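You operate a simulated robot arm through the tools that you are given. There is no shell and no other tool.

Carry out the task below with a simulated robot arm. There is one attempt and no reset: what you move stays moved.

TASK
Put things in order on the top of the loading table. At the end: the red fuse from the top of the loading table stands on top of the white gauge; the short grey housing (marked "RIGHT") stands where the purple ring stood; the long black housing (marked "LEFT") stands on top of the yellow roll of tape; the purple ring from the top of the loading table stands where the long black housing stood; whatever was shut is shut again. Leave all else as you found it, and nothing knocked over.

It is judged by the outcome, as a careful person would: the job done as asked, and still so three seconds after it is handed in. It fails if anything else is knocked over, pushed out of place, dropped, spilled or broken.

THE ROBOT
A 7-joint arm with a two-finger parallel gripper, fixed in place. Base frame: the origin is on the floor under the middle of its stand, x ahead of it, y to its left, z up; the work surface is at about z = 0.86. Units: m, rad, N and s.
With the tool pointing down near the work surface it reaches from about 0.24 to 0.68 m from the base axis. Its first joint turns from -1.152 to 1.152 rad. Payload 2.4 kg.
The tool frame sits at the grasp point between the pads (the TCP): z along the fingers, y along the line on which they close. The tips reach 0.03 m beyond it. The gripper opens to 0.094 m. The fingers are 0.028 m wide and 0.01 m thick; the gripper's body (0.05 by 0.096 m) begins 0.055 m behind the TCP.
Orientation is told as [roll, pitch, yaw] about the base's x, y, z axes, in that order, counted from this pose: with the fingers straight down and closing along the base's y, the tool's x points along the base's -x, its y along +y and its z along -z.

THE INTERFACE
- The arm moves only by the tool drive_tool. Its argument "steps" is a list of rows, each a list of 7 numbers: the finger opening in m, from 0 to 0.094, then the shift along the base's x, y, z in m, then the turn, a rotation vector about the base's x, y, z in rad. In form: [[hand, x, y, z, wx, wy, wz], ...]. A call has 1 to 20 rows; each row is the pose to reach, as a shift and turn from the pose commanded when the call began. Rows are played at 5 a second. More than 0.05 m and 0.15 rad between two rows, or a gripper value outside its range, and nothing of the call is played. A pose out of reach is approached as far as the arm can. The call stops where the force on the tool passes 40 N (or 10 N more than at its start, if that is more) or the arm is blocked; 0.2 s more then pass. Each finger travels about 0.153 m/s and halts on what it meets, pressing with about 34 N; the grip force reading is that of the motor and also rises with nothing between the fingers. The clock runs only during rows and for 0.2 s after the last one: add rows that repeat a pose to give the fingers time. The reply holds the time, the measured pose of the TCP, the force on the tool along the base axes, the opening and the grip force, in the units named above and with some noise, with the torque about the TCP (base axes, N m) and any sound that the robot's microphone picked up, and new pictures: "views" is both (left out), scene, wrist or none.
- Cameras (640 x 400 px; columns grow to the right, rows downward): "scene" is fixed at [0.0508, 0.4952, 1.4419]; the picture's right is [-0.64, -0.77, 0.00], its down [-0.49, 0.41, -0.77] and it looks along [0.59, -0.49, -0.64] (base axes); focal length 371 px, centre (320, 200). "wrist" rides on the gripper at [0.076, 0.014, -0.102] in the tool frame; the picture's right is [-0.18, 0.98, 0.00], its down [-0.75, -0.14, -0.64] and it looks along [-0.63, -0.12, 0.77] (tool axes); focal length 243 px, centre (320, 200). There is no depth. A picture from a camera that has moved, and an enlarged one, comes with that camera's place and axes in the base frame and with its lens. The place of the scene camera against the robot may be out by one fixed shift of up to 0.018 m in any direction.
- inspect(camera, box): a new picture of the part [left, top, right, bottom] of that camera's present view, enlarged. No time passes.
- sign_off(): hands the job in; it is judged then, once.

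Nothing tells you positions but the pictures and the camera data. Unless the task says otherwise, let go and move clear before handing in.

The tools are called after "Request:" as a command line: name --pt "numbers of a row" for each row, then --argument value for the rest, lists and objects as JSON in quotes. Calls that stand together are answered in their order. drive_tool: Moves the arm, as the interface text tells. Its arguments: {"type":"object","properties":{"steps":{"type":"array","items":{"type":"array","items":{"type":"number"}}},"views":{"type":"string","enum":["both","scene","wrist","none"]}},"required":["steps"]} The other tools are called the same way: inspect (camera, box) takes an enlarged picture of a part of a camera's view; sign_off () hands the job in.

At the start:

```text
time_s: 0.0
ee_pos: [0.4052, -0.0837, 1.0964]
orientation: [0.0, -0.001, 0.0]
ft_force: [0.3, -0.1, 0.2]
torque: [-0.01, -0.02, -0.03]
width: 0.0938
finger_force: 0.0
```

scene: 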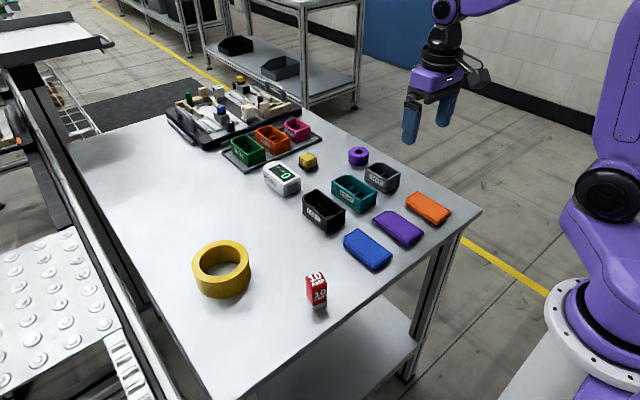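
wrist: 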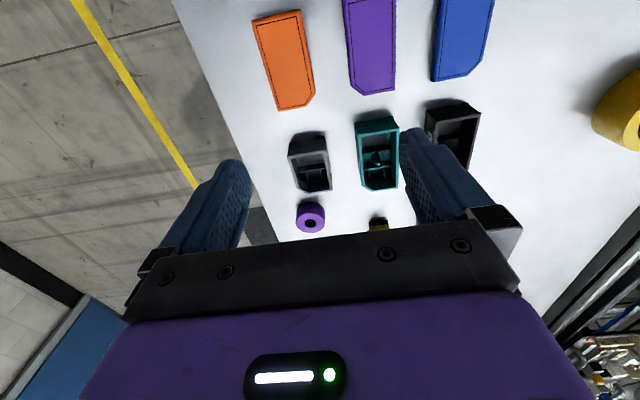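

I see a table with a yellow tape roll, red fuse, three open housings (black, teal, grey), a purple ring, a white gauge and other items. I'll take enlarged pictures before moving.

Request:
inspect --camera "scene" --box '[220, 120, 480, 282]'

Request:
inspect --camera "scene" --box '[160, 200, 400, 350]'

Request:
inspect --camera "wrist" --box '[220, 80, 540, 280]'

Request:
inspect --camera "scene" --box '[150, 60, 350, 185]'

```text
2.46 times, centred on (350, 201) of scene
camera zoom: at [0.0508, 0.4952, 1.4419], right [-0.64, -0.77, 0.0], down [-0.49, 0.41, -0.77], along [0.59, -0.49, -0.64], focal length 913 px, centre (246, 198)
```

zoom: 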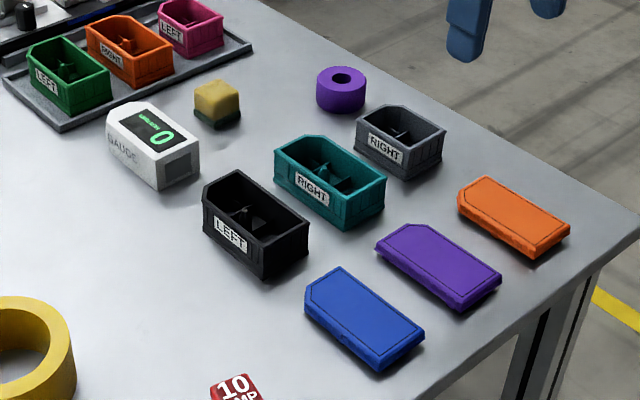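

```text
2.67 times, centred on (280, 275) of scene
camera zoom: at [0.0508, 0.4952, 1.4419], right [-0.64, -0.77, 0.0], down [-0.49, 0.41, -0.77], along [0.59, -0.49, -0.64], focal length 989 px, centre (427, 0)
```

zoom: 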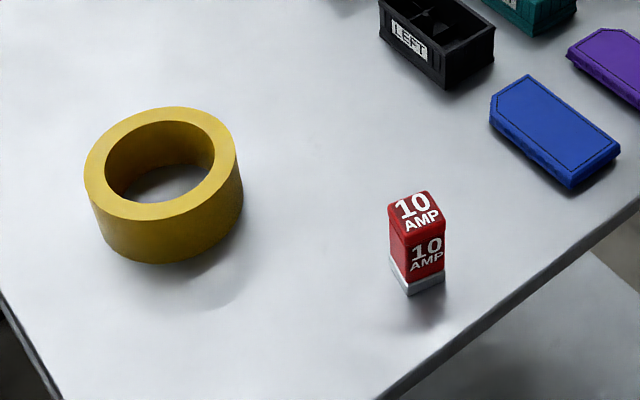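

```text
2.00 times, centred on (380, 180) of wrist
camera zoom: at [0.3282, -0.0701, 1.1999], right [0.18, 0.98, 0.0], down [0.75, -0.14, 0.64], along [0.63, -0.12, -0.77], focal length 485 px, centre (200, 240)
```

zoom: 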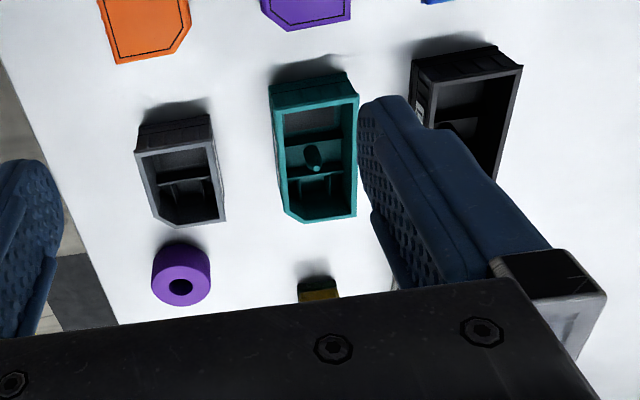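

```text
3.20 times, centred on (250, 122) of scene
camera zoom: at [0.0508, 0.4952, 1.4419], right [-0.64, -0.77, 0.0], down [-0.49, 0.41, -0.77], along [0.59, -0.49, -0.64], focal length 1187 px, centre (544, 448)
```

zoom: 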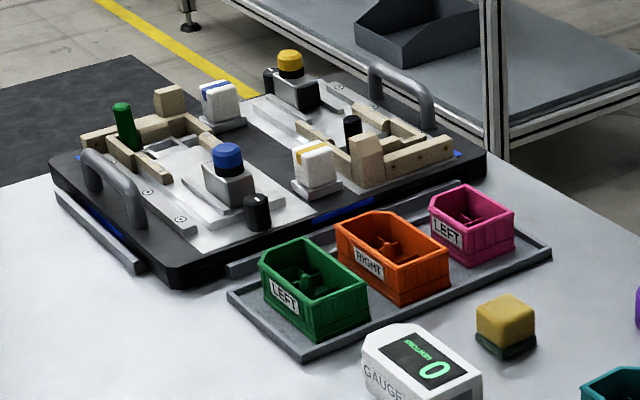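

The housings, ring and gauge are clearly separated, and nothing on the table looks shut. I'll move the arm left at the same height to look at the black housing, gauge, tape and fuse from the wrist camera.

Request:
drive_tool --pt "0.094 0 0.04 0 0 0 0" --pt "0.094 0 0.08 0 0 0 0" --pt "0.094 0 0.12 0 0 0 0" --pt "0.094 0 0.16 0 0 0 0" --pt "0.094 0 0.16 0 0 0 0" --views "both"

```text
time_s: 1.2
ee_pos: [0.4046, 0.0757, 1.0957]
orientation: [0.0, 0.001, -0.001]
ft_force: [-0.5, 0.4, -0.2]
torque: [0.0, 0.0, 0.03]
width: 0.0942
finger_force: 0.0
camera wrist: at [0.3282, 0.0899, 1.1994], right [0.18, 0.98, 0.0], down [0.75, -0.14, 0.64], along [0.63, -0.12, -0.77], focal length 243 px, centre (320, 200)
```

scene: 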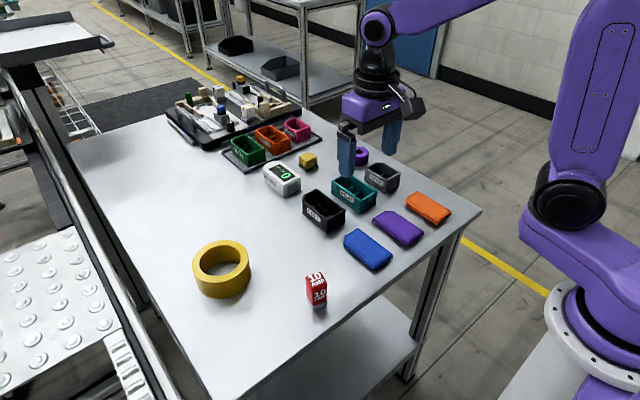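
wrist: 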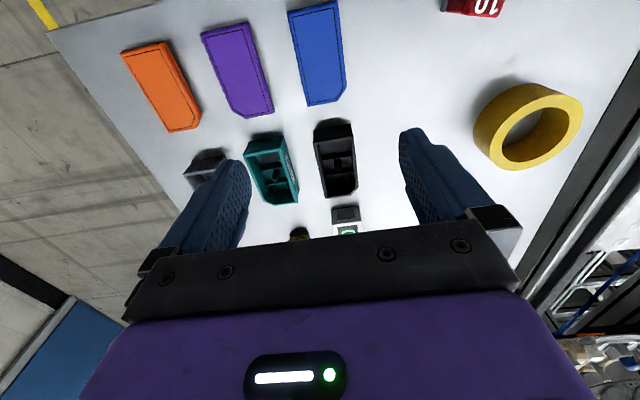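

Request:
inspect --camera "wrist" --box '[230, 90, 430, 240]'

Request:
inspect --camera "wrist" --box '[430, 40, 630, 190]'

```text
2.67 times, centred on (330, 165) of wrist
camera zoom: at [0.3282, 0.0899, 1.1994], right [0.18, 0.98, 0.0], down [0.75, -0.14, 0.64], along [0.63, -0.12, -0.77], focal length 647 px, centre (293, 293)
```

zoom: 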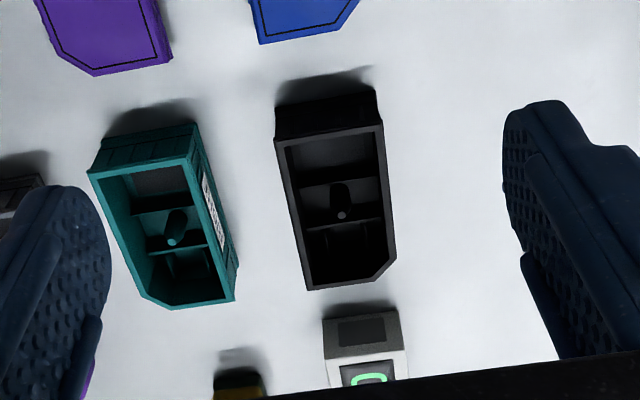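

```text
2.67 times, centred on (530, 115) of wrist
camera zoom: at [0.3282, 0.0899, 1.1994], right [0.18, 0.98, 0.0], down [0.75, -0.14, 0.64], along [0.63, -0.12, -0.77], focal length 647 px, centre (-240, 427)
```

zoom: 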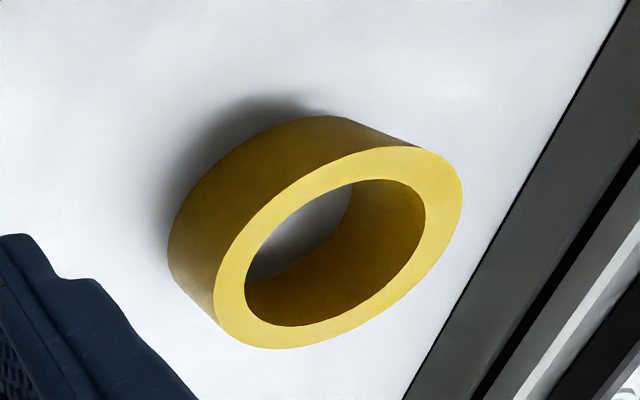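

The black housing appears centred near (0.524, 0.080), about 0.096 m long in x, 0.053 m wide and 0.044 m high, almost aligned with the axes. I'll go above it and check the alignment before descending.

Request:
drive_tool --pt "0.078 0.04 0.001 0 0 0 0" --pt "0.078 0.08 0.002 -0.01 0 0 0" --pt "0.078 0.119 0.004 -0.03 0 0 0" --pt "0.078 0.119 0.004 -0.06 0 0 0" --pt "0.078 0.119 0.004 -0.09 0 0 0" --pt "0.078 0.119 0.004 -0.09 0 0 0" --views "both"

```text
time_s: 2.6
ee_pos: [0.5233, 0.0798, 1.0065]
orientation: [0.001, 0.002, -0.001]
ft_force: [0.6, 0.0, -0.7]
torque: [0.01, 0.01, 0.01]
width: 0.0781
finger_force: 0.1
camera wrist: at [0.4467, 0.094, 1.1095], right [0.18, 0.98, 0.0], down [0.75, -0.14, 0.64], along [0.63, -0.12, -0.77], focal length 243 px, centre (320, 200)
```

scene: 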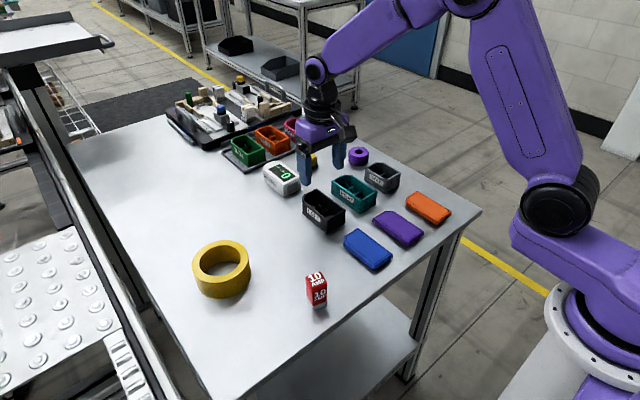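
wrist: 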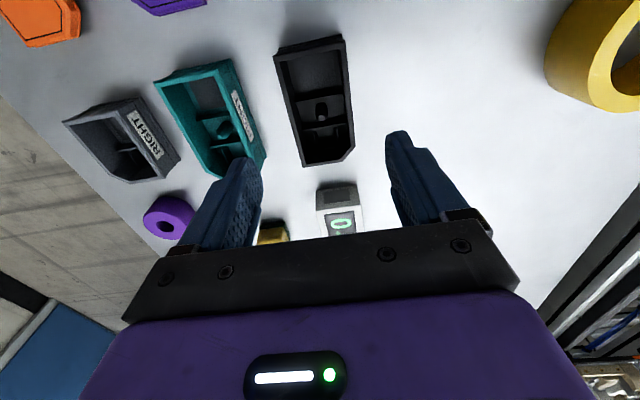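

Request:
inspect --camera "wrist" --box '[220, 20, 420, 145]'

Request:
inspect --camera "wrist" --box '[240, 140, 440, 265]'

Request:
inspect --camera "wrist" --box '[50, 40, 290, 250]'

```text
3.20 times, centred on (320, 82) of wrist
camera zoom: at [0.4467, 0.094, 1.1095], right [0.18, 0.98, 0.0], down [0.75, -0.14, 0.64], along [0.63, -0.12, -0.77], focal length 776 px, centre (320, 576)
```

zoom: 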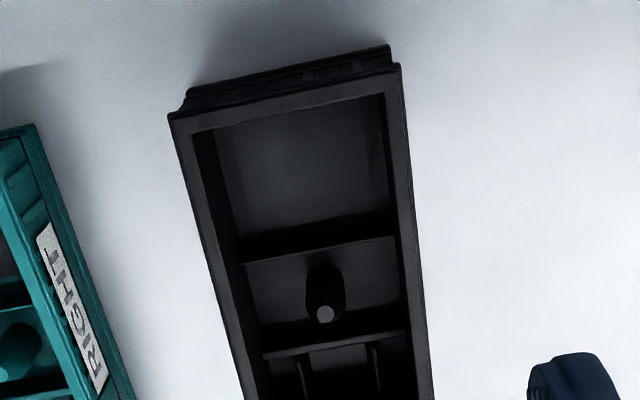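

```text
3.20 times, centred on (340, 202) of wrist
camera zoom: at [0.4467, 0.094, 1.1095], right [0.18, 0.98, 0.0], down [0.75, -0.14, 0.64], along [0.63, -0.12, -0.77], focal length 776 px, centre (256, 192)
```

zoom: 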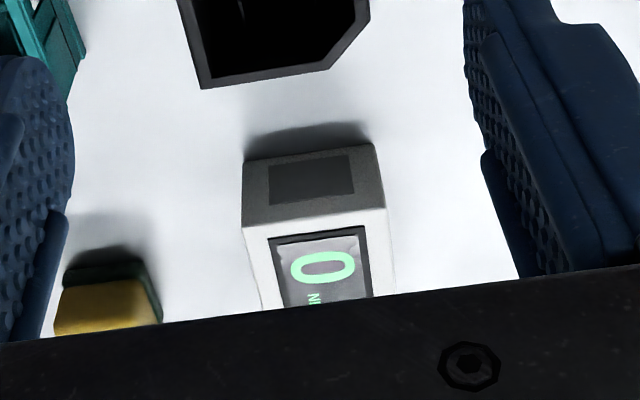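

```text
1.90 times, centred on (170, 145) of wrist
camera zoom: at [0.4467, 0.094, 1.1095], right [0.18, 0.98, 0.0], down [0.75, -0.14, 0.64], along [0.63, -0.12, -0.77], focal length 462 px, centre (606, 305)
```

zoom: 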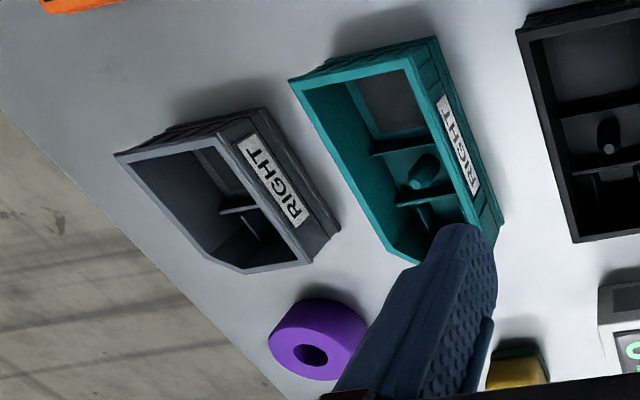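

The black housing is centred under the gripper at about (0.5225, 0.080) with no visible yaw. I'll descend with 0.078 m opening and close on its long sides.

Request:
drive_tool --pt "0.078 -0.001 0 -0.03 0 0 0" --pt "0.078 -0.001 0 -0.06 0 0 0" --pt "0.078 -0.001 0 -0.085 0 0 0" --pt "0.078 -0.001 0 -0.104 0 0 0" --pt "0.078 -0.001 0 -0.104 0 0 0" --views "both"

```text
time_s: 3.8
ee_pos: [0.5224, 0.0808, 0.9023]
orientation: [0.0, 0.0, 0.001]
ft_force: [-0.1, 0.2, 0.0]
torque: [0.01, 0.0, -0.01]
width: 0.0782
finger_force: 0.0
camera wrist: at [0.4459, 0.0942, 1.0054], right [0.18, 0.98, 0.0], down [0.75, -0.14, 0.64], along [0.63, -0.12, -0.77], focal length 243 px, centre (320, 200)
```

scene: 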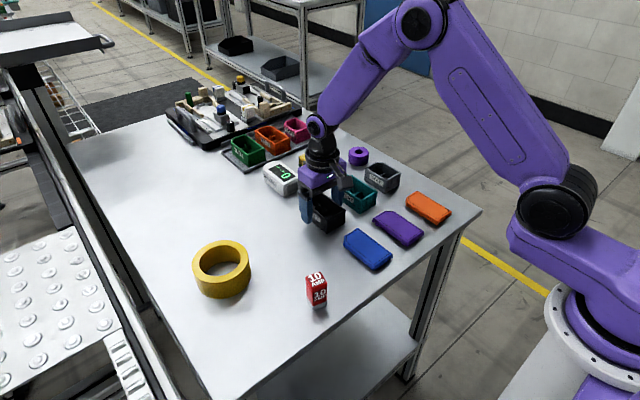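
wrist: 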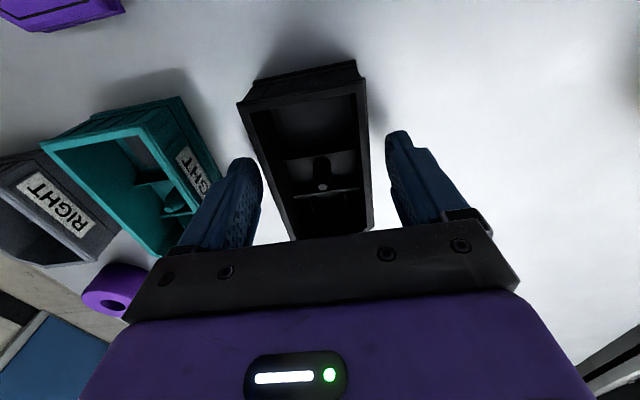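

The fingers straddle the black housing cleanly. I'll close and lift it a little to check the grip.

Request:
drive_tool --pt "0.03 0 0 0 0 0 0" --pt "0.03 0 0 0 0 0 0" --pt "0.03 0 0 0 0 0 0" --views "wrist"

```text
time_s: 4.6
ee_pos: [0.5214, 0.0797, 0.9027]
orientation: [-0.001, 0.001, 0.001]
ft_force: [0.7, -0.6, 0.0]
torque: [-0.02, 0.0, 0.03]
width: 0.0579
finger_force: 34.1
camera wrist: at [0.4458, 0.0942, 1.0056], right [0.18, 0.98, 0.0], down [0.75, -0.14, 0.64], along [0.63, -0.12, -0.77], focal length 243 px, centre (320, 200)
```

wrist: 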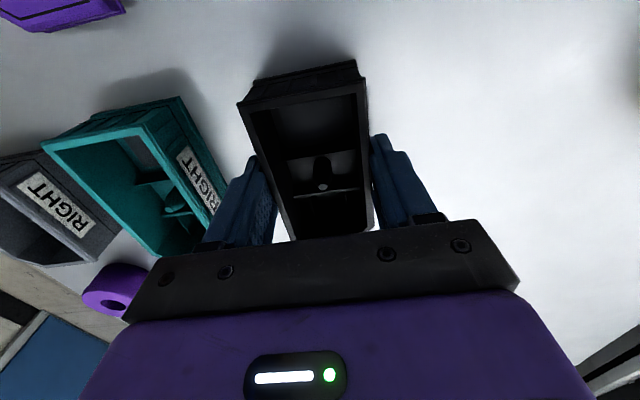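

Gripped at 0.058 m with 34 N. I'll lift it straight up.

Request:
drive_tool --pt "0.03 0 0 0.01 0 0 0" --pt "0.03 0 0 0.025 0 0 0" --pt "0.03 0 0 0.05 0 0 0" --pt "0.03 0 0 0.08 0 0 0" --pt "0.03 0 0 0.11 0 0 0" --pt "0.03 0 0 0.14 0 0 0" --pt "0.03 0 0 0.14 0 0 0" --views "both"

```text
time_s: 6.2
ee_pos: [0.5236, 0.08, 1.0427]
orientation: [0.0, 0.0, 0.0]
ft_force: [0.3, -0.5, -1.5]
torque: [0.02, 0.0, -0.05]
width: 0.0574
finger_force: 34.0
camera wrist: at [0.4458, 0.0932, 1.1459], right [0.18, 0.98, 0.0], down [0.75, -0.14, 0.64], along [0.63, -0.12, -0.77], focal length 243 px, centre (320, 200)
```

scene: 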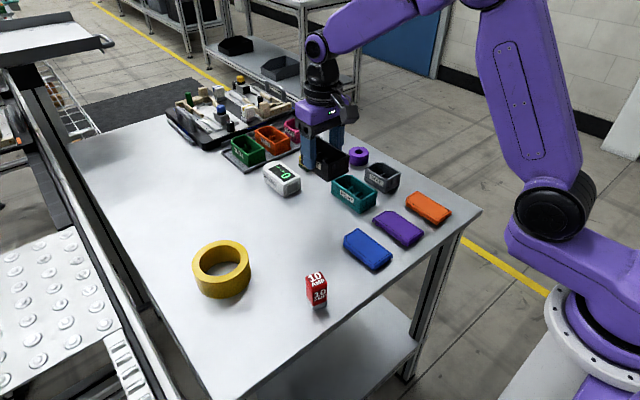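
wrist: 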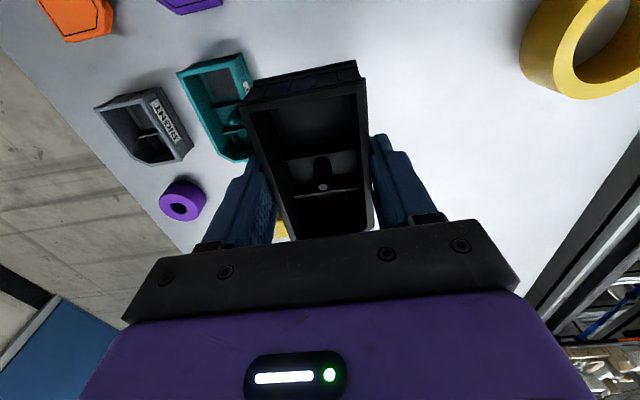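

Housing held securely. I'll carry it toward the tape, stopping short so the tape is visible beside it.

Request:
drive_tool --pt "0.03 -0.02 0.04 0.01 0 0 0" --pt "0.03 -0.05 0.08 0.02 0 0 0" --pt "0.03 -0.08 0.12 0.02 0 0 0" --pt "0.03 -0.1 0.16 0.02 0 0 0" --pt "0.03 -0.1 0.18 0.02 0 0 0" --pt "0.03 -0.1 0.18 0.02 0 0 0" --views "both"

```text
refused: row 2 steps farther than a row can; nothing moved
```

Request:
drive_tool --pt "0.03 -0.02 0.03 0.01 0 0 0" --pt "0.03 -0.04 0.06 0.02 0 0 0" --pt "0.03 -0.06 0.095 0.02 0 0 0" --pt "0.03 -0.08 0.13 0.02 0 0 0" --pt "0.03 -0.1 0.16 0.02 0 0 0" --pt "0.03 -0.1 0.18 0.02 0 0 0" --pt "0.03 -0.1 0.18 0.02 0 0 0" --views "both"

```text
time_s: 7.8
ee_pos: [0.4232, 0.2606, 1.062]
orientation: [0.0, 0.0, 0.0]
ft_force: [-0.1, -0.4, -1.7]
torque: [-0.02, -0.01, -0.01]
width: 0.0577
finger_force: 33.7
camera wrist: at [0.3462, 0.2744, 1.1654], right [0.18, 0.98, 0.0], down [0.75, -0.14, 0.64], along [0.63, -0.12, -0.77], focal length 243 px, centre (320, 200)
```

scene: 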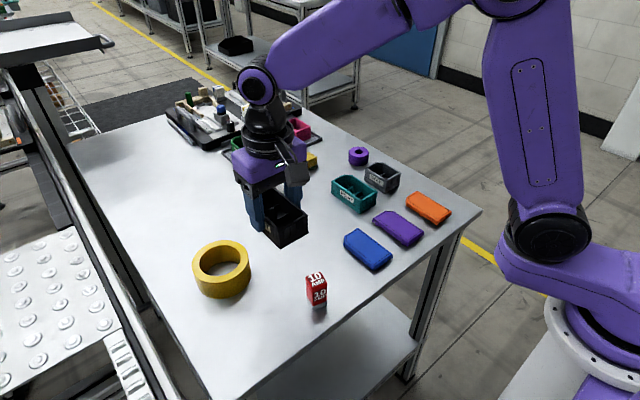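
wrist: 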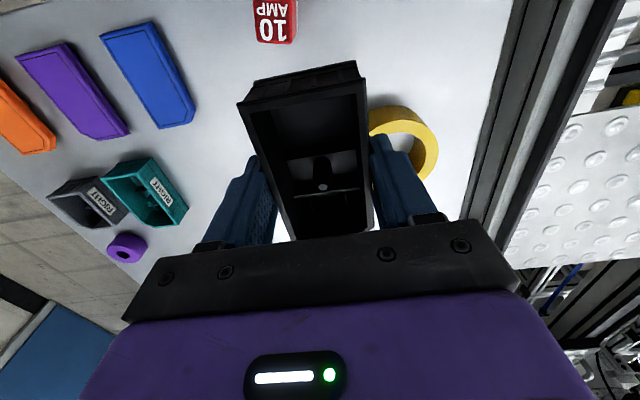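

The held housing hides part of the tape. I'll shift back a little to get a complete view of the tape from a second viewpoint.

Request:
drive_tool --pt "0.03 0.0 -0.03 0.0 0 0 0" --pt "0.03 0.0 -0.06 0.0 0 0 0" --pt "0.03 0.0 -0.08 0.0 0 0 0" --pt "0.03 0.0 -0.08 0.0 0 0 0" --pt "0.03 0.0 -0.08 0.0 0 0 0" --views "wrist"

Request:
inspect --camera "wrist" --box '[370, 60, 570, 210]'

Request:
inspect --camera "scene" --box '[170, 220, 280, 310]'

```text
time_s: 9.0
ee_pos: [0.4229, 0.1798, 1.063]
orientation: [0.001, 0.0, 0.001]
ft_force: [0.1, -0.7, -0.6]
torque: [0.0, -0.01, 0.01]
width: 0.0575
finger_force: 34.0
camera wrist: at [0.3462, 0.1936, 1.1654], right [0.18, 0.98, 0.0], down [0.75, -0.14, 0.64], along [0.63, -0.12, -0.77], focal length 243 px, centre (320, 200)
```

wrist: 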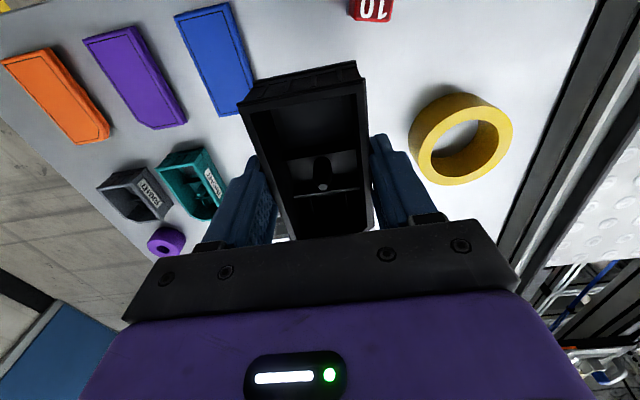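

```text
2.67 times, centred on (470, 135) of wrist
camera zoom: at [0.3462, 0.1936, 1.1654], right [0.18, 0.98, 0.0], down [0.75, -0.14, 0.64], along [0.63, -0.12, -0.77], focal length 647 px, centre (-80, 373)
```

zoom: 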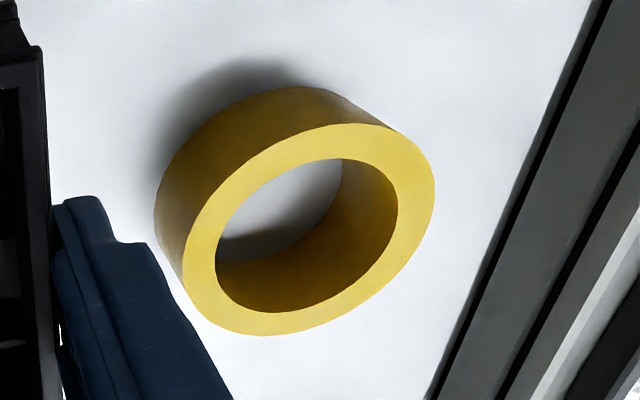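

```text
4.44 times, centred on (225, 265) of scene
camera zoom: at [0.0508, 0.4952, 1.4419], right [-0.64, -0.77, 0.0], down [-0.49, 0.41, -0.77], along [0.59, -0.49, -0.64], focal length 1649 px, centre (742, -89)
```

zoom: 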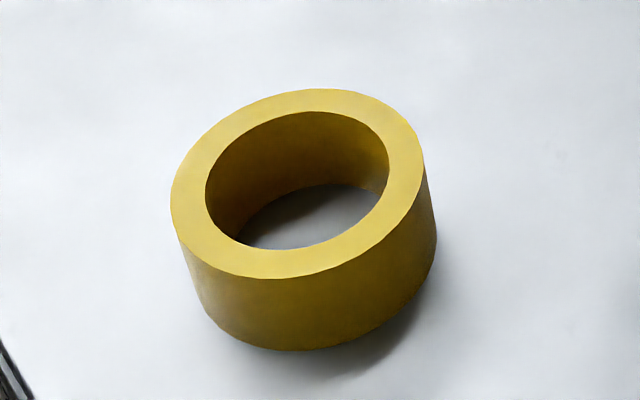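

Triangulating two views, the tape is centred near (0.5155, 0.338), with its top at about z = 0.903, inner radius 0.0385 and outer 0.053. I'll carry the housing over it and look again.

Request:
drive_tool --pt "0.03 0.018 0.032 0.0 0 0 0" --pt "0.03 0.037 0.064 0.0 0 0 0" --pt "0.03 0.056 0.096 0.0 0 0 0" --pt "0.03 0.075 0.128 0.0 0 0 0" --pt "0.03 0.092 0.158 0.0 0 0 0" --pt "0.03 0.092 0.158 -0.03 0 0 0" --pt "0.03 0.092 0.158 -0.06 0 0 0" --pt "0.03 0.092 0.158 -0.06 0 0 0" --views "both"

Request:
inspect --camera "scene" --box '[150, 160, 310, 320]'

Request:
inspect --camera "wrist" --box '[200, 40, 440, 240]'

```text
time_s: 10.8
ee_pos: [0.515, 0.3386, 1.0027]
orientation: [-0.001, -0.002, 0.0]
ft_force: [0.4, -0.1, -1.7]
torque: [-0.01, 0.0, -0.02]
width: 0.0575
finger_force: 33.8
camera wrist: at [0.4382, 0.3525, 1.1059], right [0.18, 0.98, 0.0], down [0.75, -0.14, 0.64], along [0.63, -0.12, -0.77], focal length 243 px, centre (320, 200)
```

scene: 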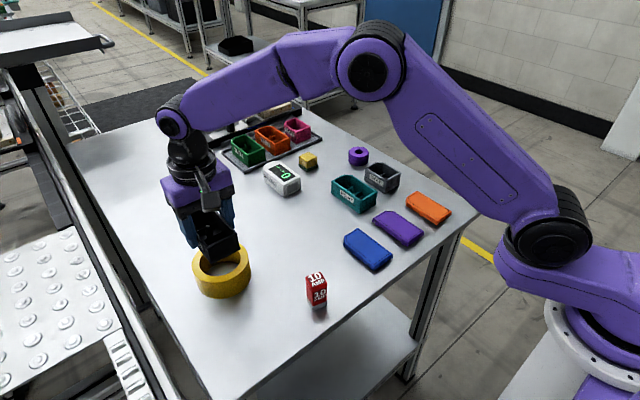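
wrist: 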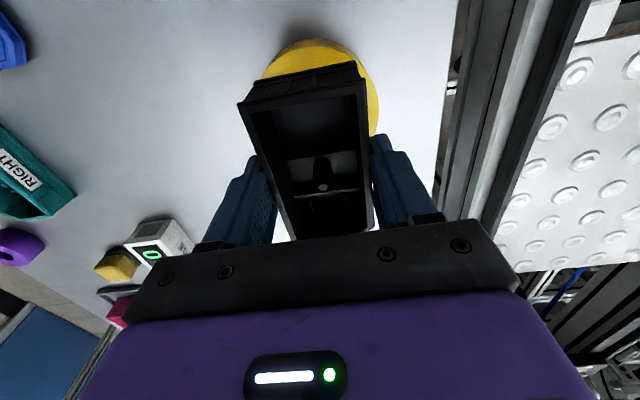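

```text
2.50 times, centred on (230, 240) of scene
camera zoom: at [0.0508, 0.4952, 1.4419], right [-0.64, -0.77, 0.0], down [-0.49, 0.41, -0.77], along [0.59, -0.49, -0.64], focal length 928 px, centre (545, 100)
```

zoom: 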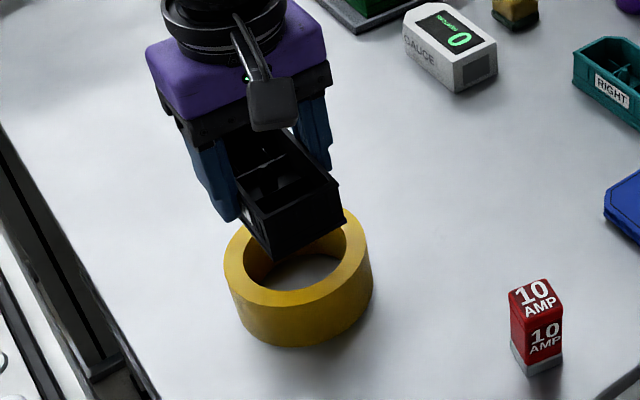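

```text
2.00 times, centred on (320, 140) of wrist
camera zoom: at [0.4382, 0.3525, 1.1059], right [0.18, 0.98, 0.0], down [0.75, -0.14, 0.64], along [0.63, -0.12, -0.77], focal length 485 px, centre (320, 320)
```

zoom: 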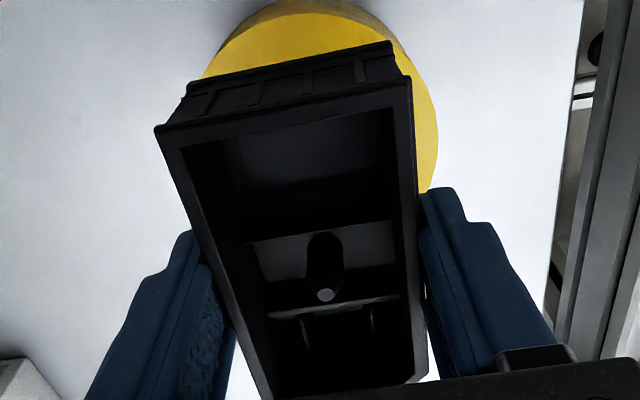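

The tape centre refines to about (0.5155, 0.336), so I shift 2.5 mm in y. I'll lower the housing to just above the tape top.

Request:
drive_tool --pt "0.03 0.0 -0.0025 -0.01 0 0 0" --pt "0.03 0.0 -0.0025 -0.025 0 0 0" --pt "0.03 0.0 -0.0025 -0.038 0 0 0" --pt "0.03 0.0 -0.0025 -0.045 0 0 0" --pt "0.03 0.0 -0.0025 -0.049 0 0 0" --pt "0.03 0.0 -0.0025 -0.049 0 0 0" --views "both"

Request:
inspect --camera "scene" --box '[160, 200, 280, 310]'

```text
time_s: 12.2
ee_pos: [0.5153, 0.3357, 0.9542]
orientation: [-0.001, 0.0, 0.0]
ft_force: [-0.1, -0.2, -0.8]
torque: [0.05, 0.0, 0.0]
width: 0.0573
finger_force: 33.8
camera wrist: at [0.4387, 0.3492, 1.0568], right [0.18, 0.98, 0.0], down [0.75, -0.14, 0.64], along [0.63, -0.12, -0.77], focal length 243 px, centre (320, 200)
```

scene: 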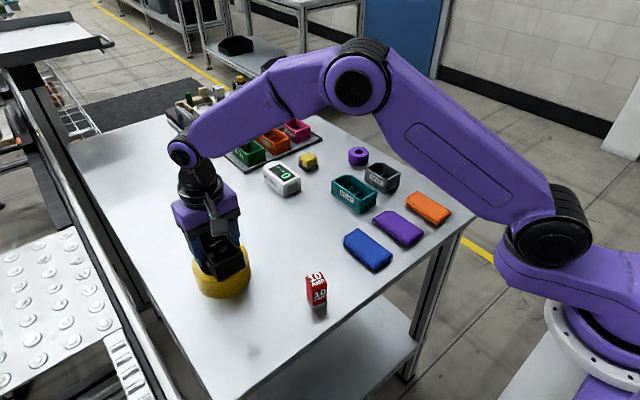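
wrist: 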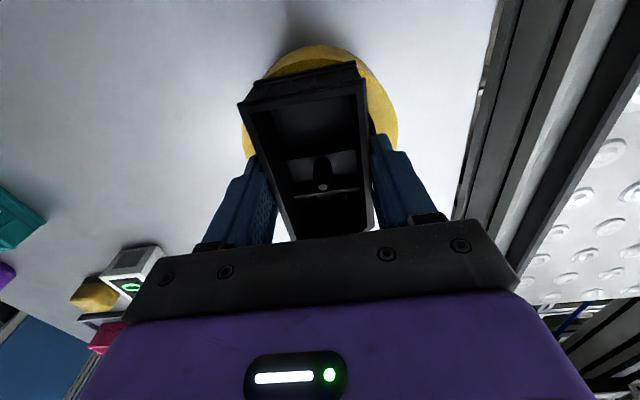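

```text
3.64 times, centred on (220, 255) of scene
camera zoom: at [0.0508, 0.4952, 1.4419], right [-0.64, -0.77, 0.0], down [-0.49, 0.41, -0.77], along [0.59, -0.49, -0.64], focal length 1349 px, centre (684, 0)
```

zoom: 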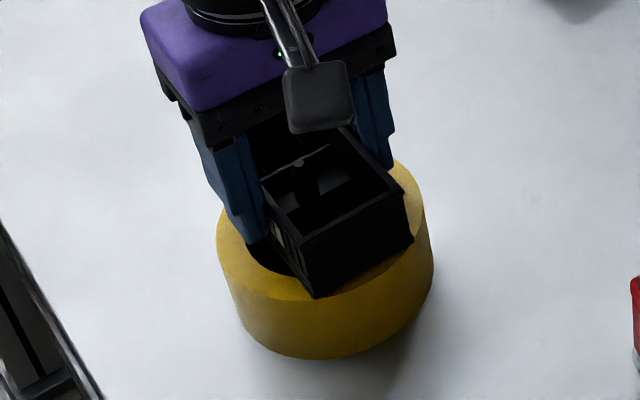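

The housing hovers just above the tape and is well centred. I'll lower in millimetre steps, watching the force.

Request:
drive_tool --pt "0.03 0 0 -0.002 0 0 0" --pt "0.03 0 0 -0.004 0 0 0" --pt "0.03 0 0 -0.005 0 0 0" --pt "0.03 0 0 -0.005 0 0 0" --views "none"

```text
time_s: 13.2
ee_pos: [0.5158, 0.3352, 0.951]
orientation: [0.002, -0.002, -0.001]
ft_force: [-4.1, -3.5, 21.9]
torque: [-0.09, 0.49, -0.02]
width: 0.0573
finger_force: 33.8
```

Contact at about z = 0.951. I'll ease off the pressing force before releasing.

Request:
drive_tool --pt "0.03 0 0 0.001 0 0 0" --pt "0.03 0 0 0.002 0 0 0" --pt "0.03 0 0 0.002 0 0 0" --views "none"

```text
time_s: 14.0
ee_pos: [0.5158, 0.3348, 0.9503]
orientation: [0.002, -0.004, 0.002]
ft_force: [3.3, 0.1, 8.0]
torque: [0.18, -0.3, -0.01]
width: 0.0571
finger_force: 33.8
```

Request:
drive_tool --pt "0.03 0 0 0.001 0 0 0" --pt "0.03 0 0 0.001 0 0 0" --views "both"

Request:
inspect --camera "scene" --box '[160, 200, 280, 310]'

Request:
inspect --camera "wrist" --box '[200, 20, 440, 240]'

```text
time_s: 14.6
ee_pos: [0.5149, 0.3356, 0.9512]
orientation: [-0.003, 0.003, -0.001]
ft_force: [0.6, -0.5, 1.1]
torque: [0.08, -0.16, -0.01]
width: 0.0574
finger_force: 34.0
camera wrist: at [0.4381, 0.3493, 1.0543], right [0.18, 0.98, 0.0], down [0.76, -0.14, 0.64], along [0.63, -0.12, -0.77], focal length 243 px, centre (320, 200)
```

scene: 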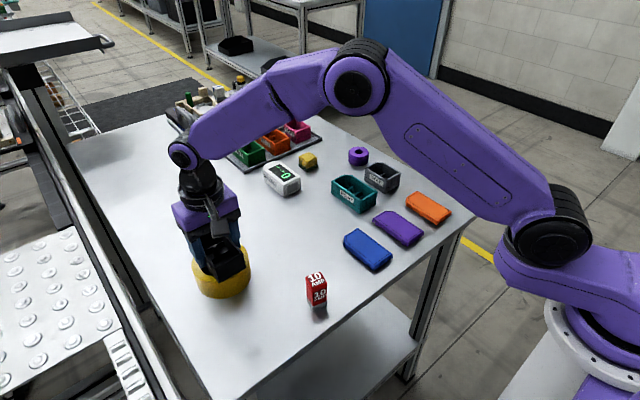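
wrist: 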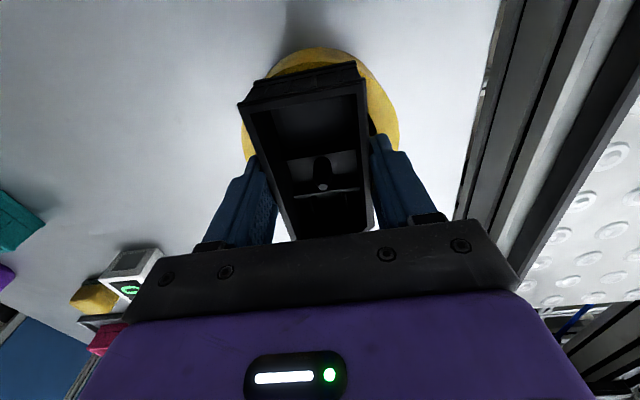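

```text
3.64 times, centred on (220, 255) of scene
camera zoom: at [0.0508, 0.4951, 1.4419], right [-0.64, -0.77, 0.0], down [-0.49, 0.41, -0.77], along [0.59, -0.49, -0.64], focal length 1349 px, centre (684, 0)
```

zoom: 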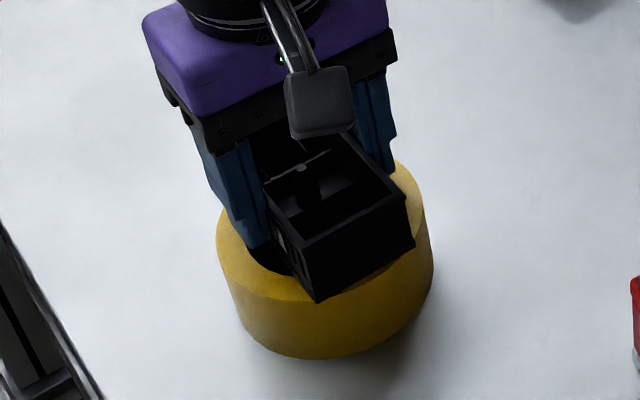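

```text
1.82 times, centred on (320, 130) of wrist
camera zoom: at [0.4381, 0.3493, 1.0543], right [0.18, 0.98, 0.0], down [0.76, -0.14, 0.64], along [0.63, -0.12, -0.77], focal length 441 px, centre (320, 327)
```

zoom: 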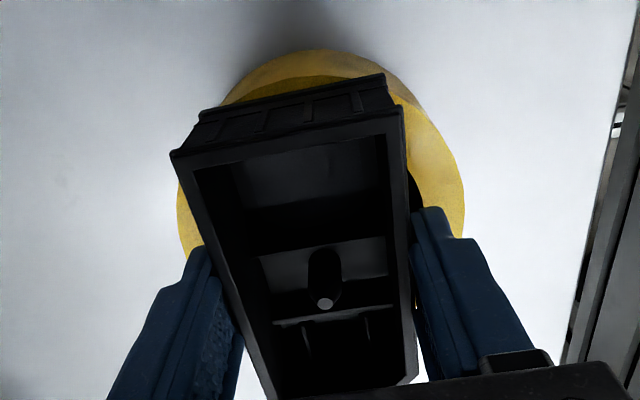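

The housing rests on the tape with minimal force. I'll open gently, then rise straight up.

Request:
drive_tool --pt "0.062 0 0 0 0 0 0" --pt "0.07 0 0 0 0 0 0" --pt "0.078 0 0 0 0 0 0" --pt "0.078 0 0 0 0 0 0" --views "both"

Request:
inspect --camera "wrist" --box '[200, 20, 440, 240]'

```text
time_s: 15.6
ee_pos: [0.5156, 0.3361, 0.9514]
orientation: [0.0, 0.0, 0.001]
ft_force: [0.6, -0.1, -1.1]
torque: [0.0, 0.05, 0.0]
width: 0.078
finger_force: 0.1
camera wrist: at [0.4384, 0.3495, 1.0549], right [0.18, 0.98, 0.0], down [0.75, -0.14, 0.64], along [0.63, -0.12, -0.77], focal length 243 px, centre (320, 200)
```

scene: 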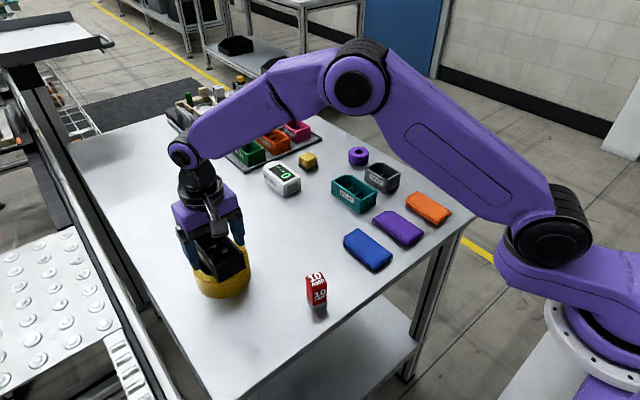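
wrist: 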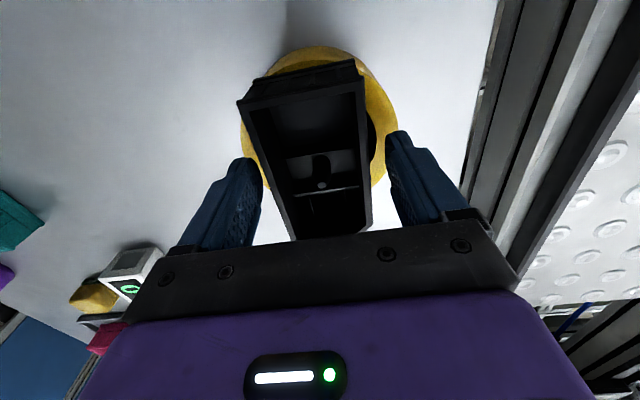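

```text
1.82 times, centred on (320, 130) of wrist
camera zoom: at [0.4384, 0.3495, 1.0549], right [0.18, 0.98, 0.0], down [0.75, -0.14, 0.64], along [0.63, -0.12, -0.77], focal length 441 px, centre (320, 327)
```

zoom: 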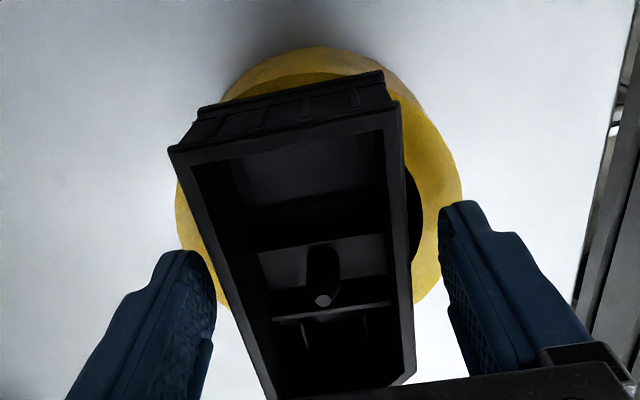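

Released cleanly and the housing sits flat on the tape. I'll rise straight up and then head toward the fuse side for a look.

Request:
drive_tool --pt "0.078 0 0 0.01 0 0 0" --pt "0.078 0 0 0.03 0 0 0" --pt "0.078 0 0 0.06 0 0 0" --pt "0.078 0 0 0.1 0 0 0" --pt "0.078 0 0 0.13 0 0 0" --pt "0.078 0 0 0.13 0 0 0" --views "both"

Request:
inspect --camera "scene" --box '[160, 200, 280, 310]'

Request:
inspect --camera "wrist" --box '[200, 20, 440, 240]'

```text
time_s: 17.0
ee_pos: [0.5157, 0.3358, 1.0816]
orientation: [0.001, 0.001, 0.0]
ft_force: [-0.5, -0.4, -0.1]
torque: [-0.03, -0.02, -0.05]
width: 0.0779
finger_force: 0.1
camera wrist: at [0.4386, 0.3492, 1.1852], right [0.18, 0.98, 0.0], down [0.75, -0.14, 0.64], along [0.63, -0.12, -0.77], focal length 243 px, centre (320, 200)
```

scene: 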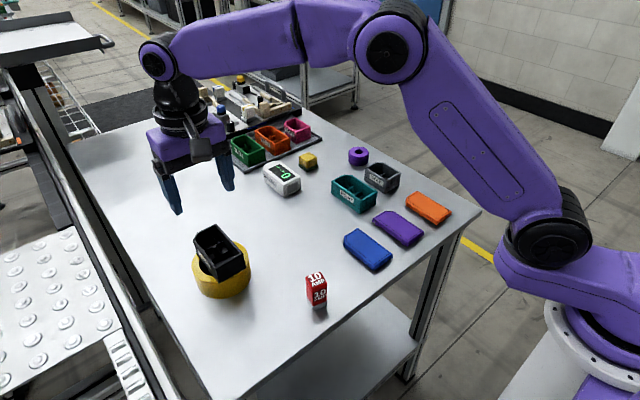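
wrist: 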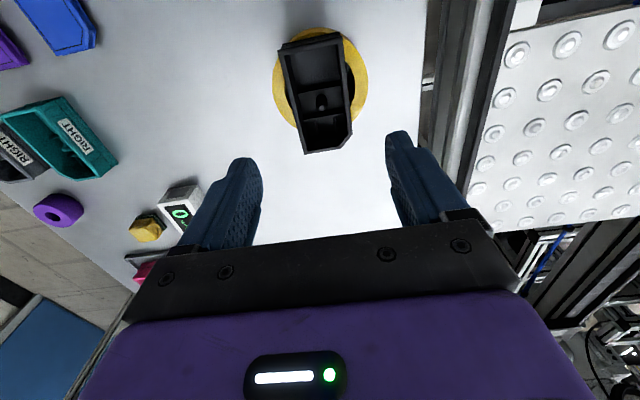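

```text
3.64 times, centred on (220, 255) of scene
camera zoom: at [0.0508, 0.4952, 1.4419], right [-0.64, -0.77, 0.0], down [-0.49, 0.41, -0.77], along [0.59, -0.49, -0.64], focal length 1349 px, centre (684, 0)
```

zoom: 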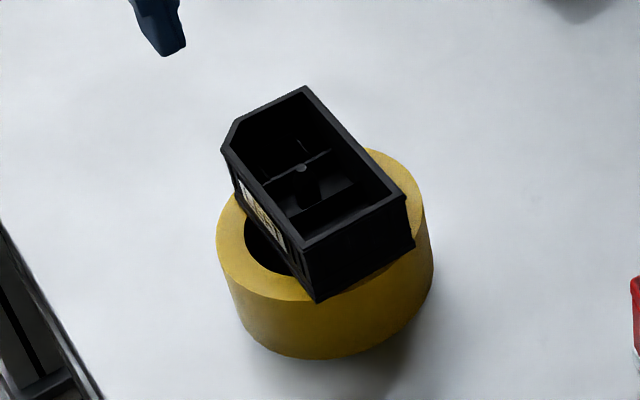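

```text
1.82 times, centred on (320, 130) of wrist
camera zoom: at [0.4386, 0.3492, 1.1852], right [0.18, 0.98, 0.0], down [0.75, -0.14, 0.64], along [0.63, -0.12, -0.77], focal length 441 px, centre (320, 327)
```

zoom: 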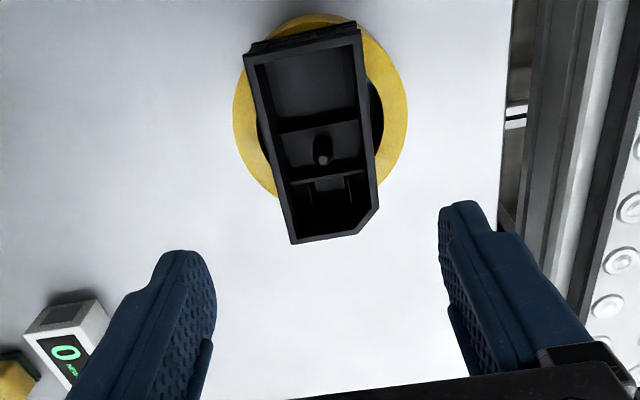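

The black housing stands on the tape, level and centred, and the tape hasn't moved. Next is the purple ring, so I'll move over to view it.

Request:
drive_tool --pt "0.078 0 -0.045 0 0 0 0" --pt "0.078 0 -0.09 0 0 0 0" --pt "0.078 0 -0.135 0 0 0 0" --pt "0.078 0 -0.18 0 0 0 0" --pt "0.078 0 -0.225 0 0 0 0" --pt "0.078 0 -0.27 0 0 0 0" --pt "0.078 0 -0.315 0 0 0 0" --pt "0.078 0 -0.36 0 0 0 0" --pt "0.078 0 -0.405 0 0 0 0" --pt "0.078 0 -0.45 0 0 0 0" --pt "0.078 0.03 -0.475 -0.02 0 0 0" --pt "0.078 0.03 -0.475 -0.02 0 0 0" --views "both"

Request:
inspect --camera "wrist" --box '[220, 80, 440, 240]'

Request:
inspect --camera "wrist" --box '[220, 0, 440, 160]'

```text
time_s: 19.6
ee_pos: [0.5458, -0.14, 1.0627]
orientation: [0.0, 0.0, -0.001]
ft_force: [0.1, 0.9, 0.1]
torque: [0.01, 0.04, 0.01]
width: 0.078
finger_force: 0.1
camera wrist: at [0.4688, -0.126, 1.1661], right [0.18, 0.98, 0.0], down [0.75, -0.14, 0.64], along [0.63, -0.12, -0.77], focal length 243 px, centre (320, 200)
```

scene: 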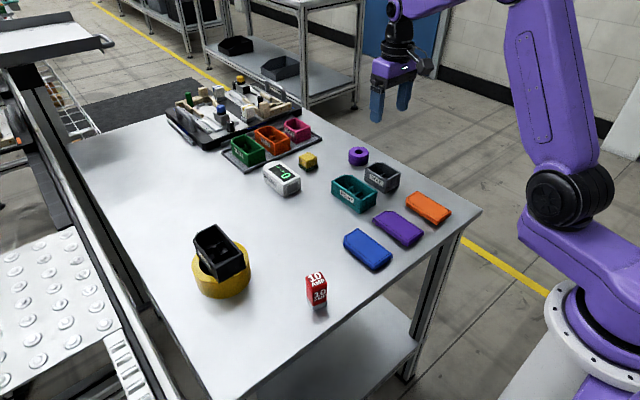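
wrist: 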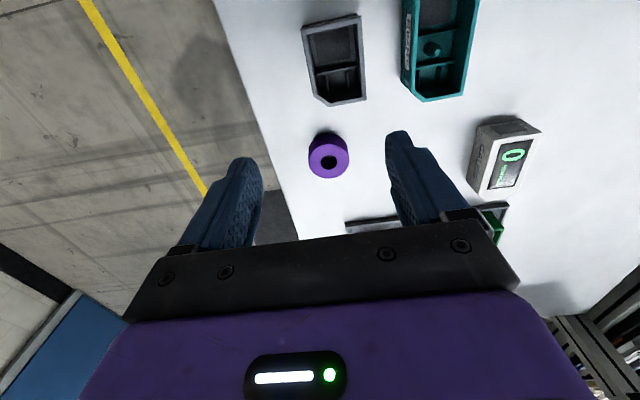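

```text
2.50 times, centred on (330, 160) of wrist
camera zoom: at [0.4688, -0.126, 1.1661], right [0.18, 0.98, 0.0], down [0.75, -0.14, 0.64], along [0.63, -0.12, -0.77], focal length 606 px, centre (295, 300)
```

zoom: 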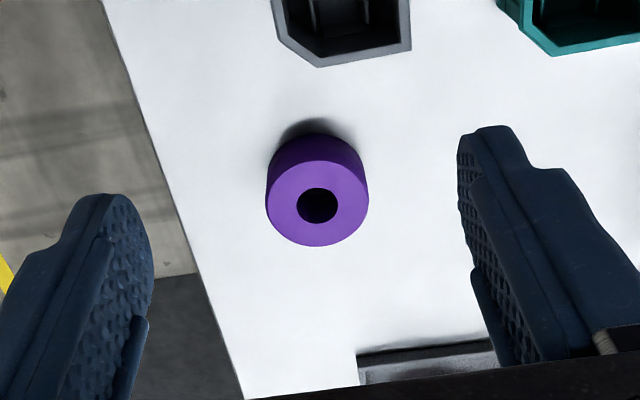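

```text
2.50 times, centred on (330, 80) of wrist
camera zoom: at [0.4688, -0.126, 1.1661], right [0.18, 0.98, 0.0], down [0.75, -0.14, 0.64], along [0.63, -0.12, -0.77], focal length 606 px, centre (295, 500)
```

zoom: 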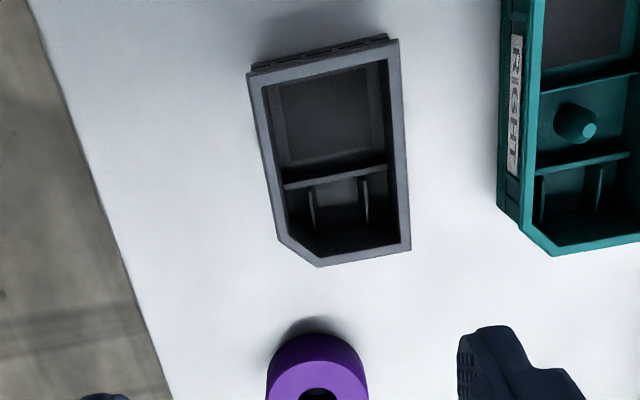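

The ring is centred near (0.632, −0.1445), about 0.052 m across and 0.034 m tall. I'll move above it and lower partway to check the alignment.

Request:
drive_tool --pt "0.078 0.03 -0.002 -0.01 0 0 0" --pt "0.078 0.06 -0.005 -0.02 0 0 0" --pt "0.078 0.087 -0.005 -0.04 0 0 0" --pt "0.078 0.087 -0.005 -0.07 0 0 0" --pt "0.078 0.087 -0.005 -0.1 0 0 0" --pt "0.078 0.087 -0.005 -0.1 0 0 0" --views "both"

Request:
inspect --camera "wrist" --box '[220, 60, 420, 220]'

```text
time_s: 21.0
ee_pos: [0.6304, -0.1443, 0.9617]
orientation: [0.0, 0.001, 0.0]
ft_force: [0.5, 0.9, 0.3]
torque: [-0.02, 0.01, 0.0]
width: 0.0779
finger_force: 0.1
camera wrist: at [0.5547, -0.1308, 1.0652], right [0.18, 0.98, 0.0], down [0.75, -0.14, 0.64], along [0.63, -0.12, -0.77], focal length 243 px, centre (320, 200)
```

scene: 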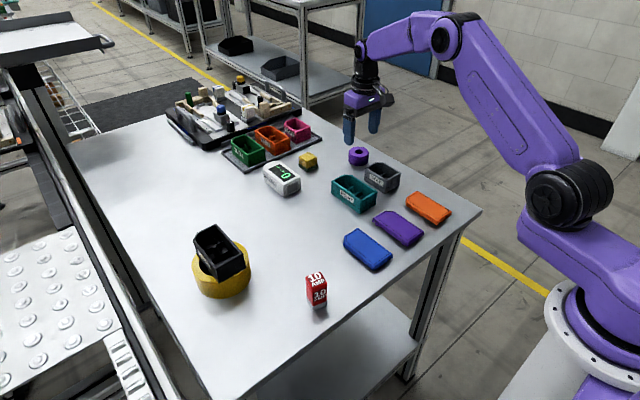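
wrist: 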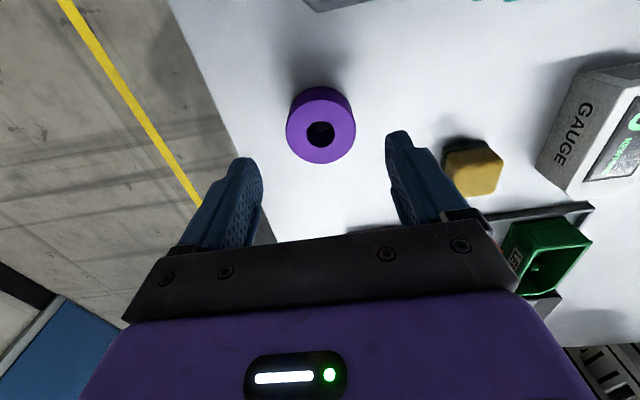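

```text
2.50 times, centred on (320, 140) of wrist
camera zoom: at [0.5547, -0.1308, 1.0652], right [0.18, 0.98, 0.0], down [0.75, -0.14, 0.64], along [0.63, -0.12, -0.77], focal length 606 px, centre (320, 350)
```

zoom: 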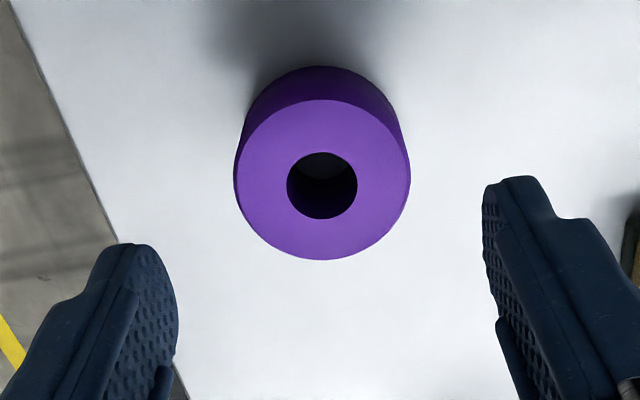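

The ring is centred under the fingers. I'll descend, grip and check.

Request:
drive_tool --pt "0.078 0 0 -0.02 0 0 0" --pt "0.078 0 0 -0.04 0 0 0" --pt "0.078 0 0 -0.055 0 0 0" --pt "0.078 0 0 -0.065 0 0 0" --pt "0.078 0 0 -0.065 0 0 0" --pt "0.03 0 0 -0.065 0 0 0" --pt "0.03 0 0 -0.065 0 0 0" --pt "0.03 0 0 -0.065 0 0 0" --views "both"

```text
time_s: 22.8
ee_pos: [0.6307, -0.1442, 0.8973]
orientation: [0.0, 0.0, 0.0]
ft_force: [-0.6, 0.0, -0.4]
torque: [0.0, -0.02, -0.03]
width: 0.0534
finger_force: 33.8
camera wrist: at [0.555, -0.1303, 1.0], right [0.18, 0.98, 0.0], down [0.75, -0.14, 0.64], along [0.63, -0.12, -0.77], focal length 243 px, centre (320, 200)
```

scene: 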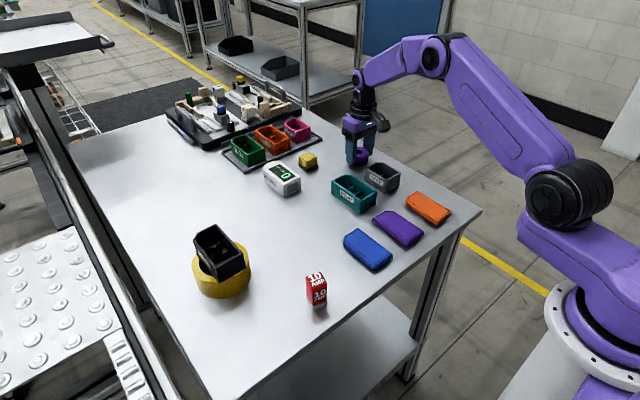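
wrist: 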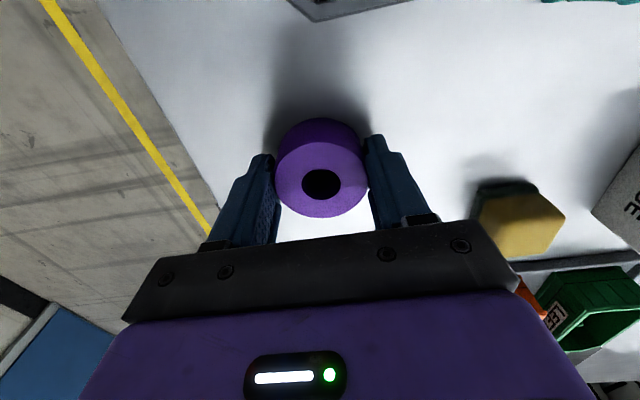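

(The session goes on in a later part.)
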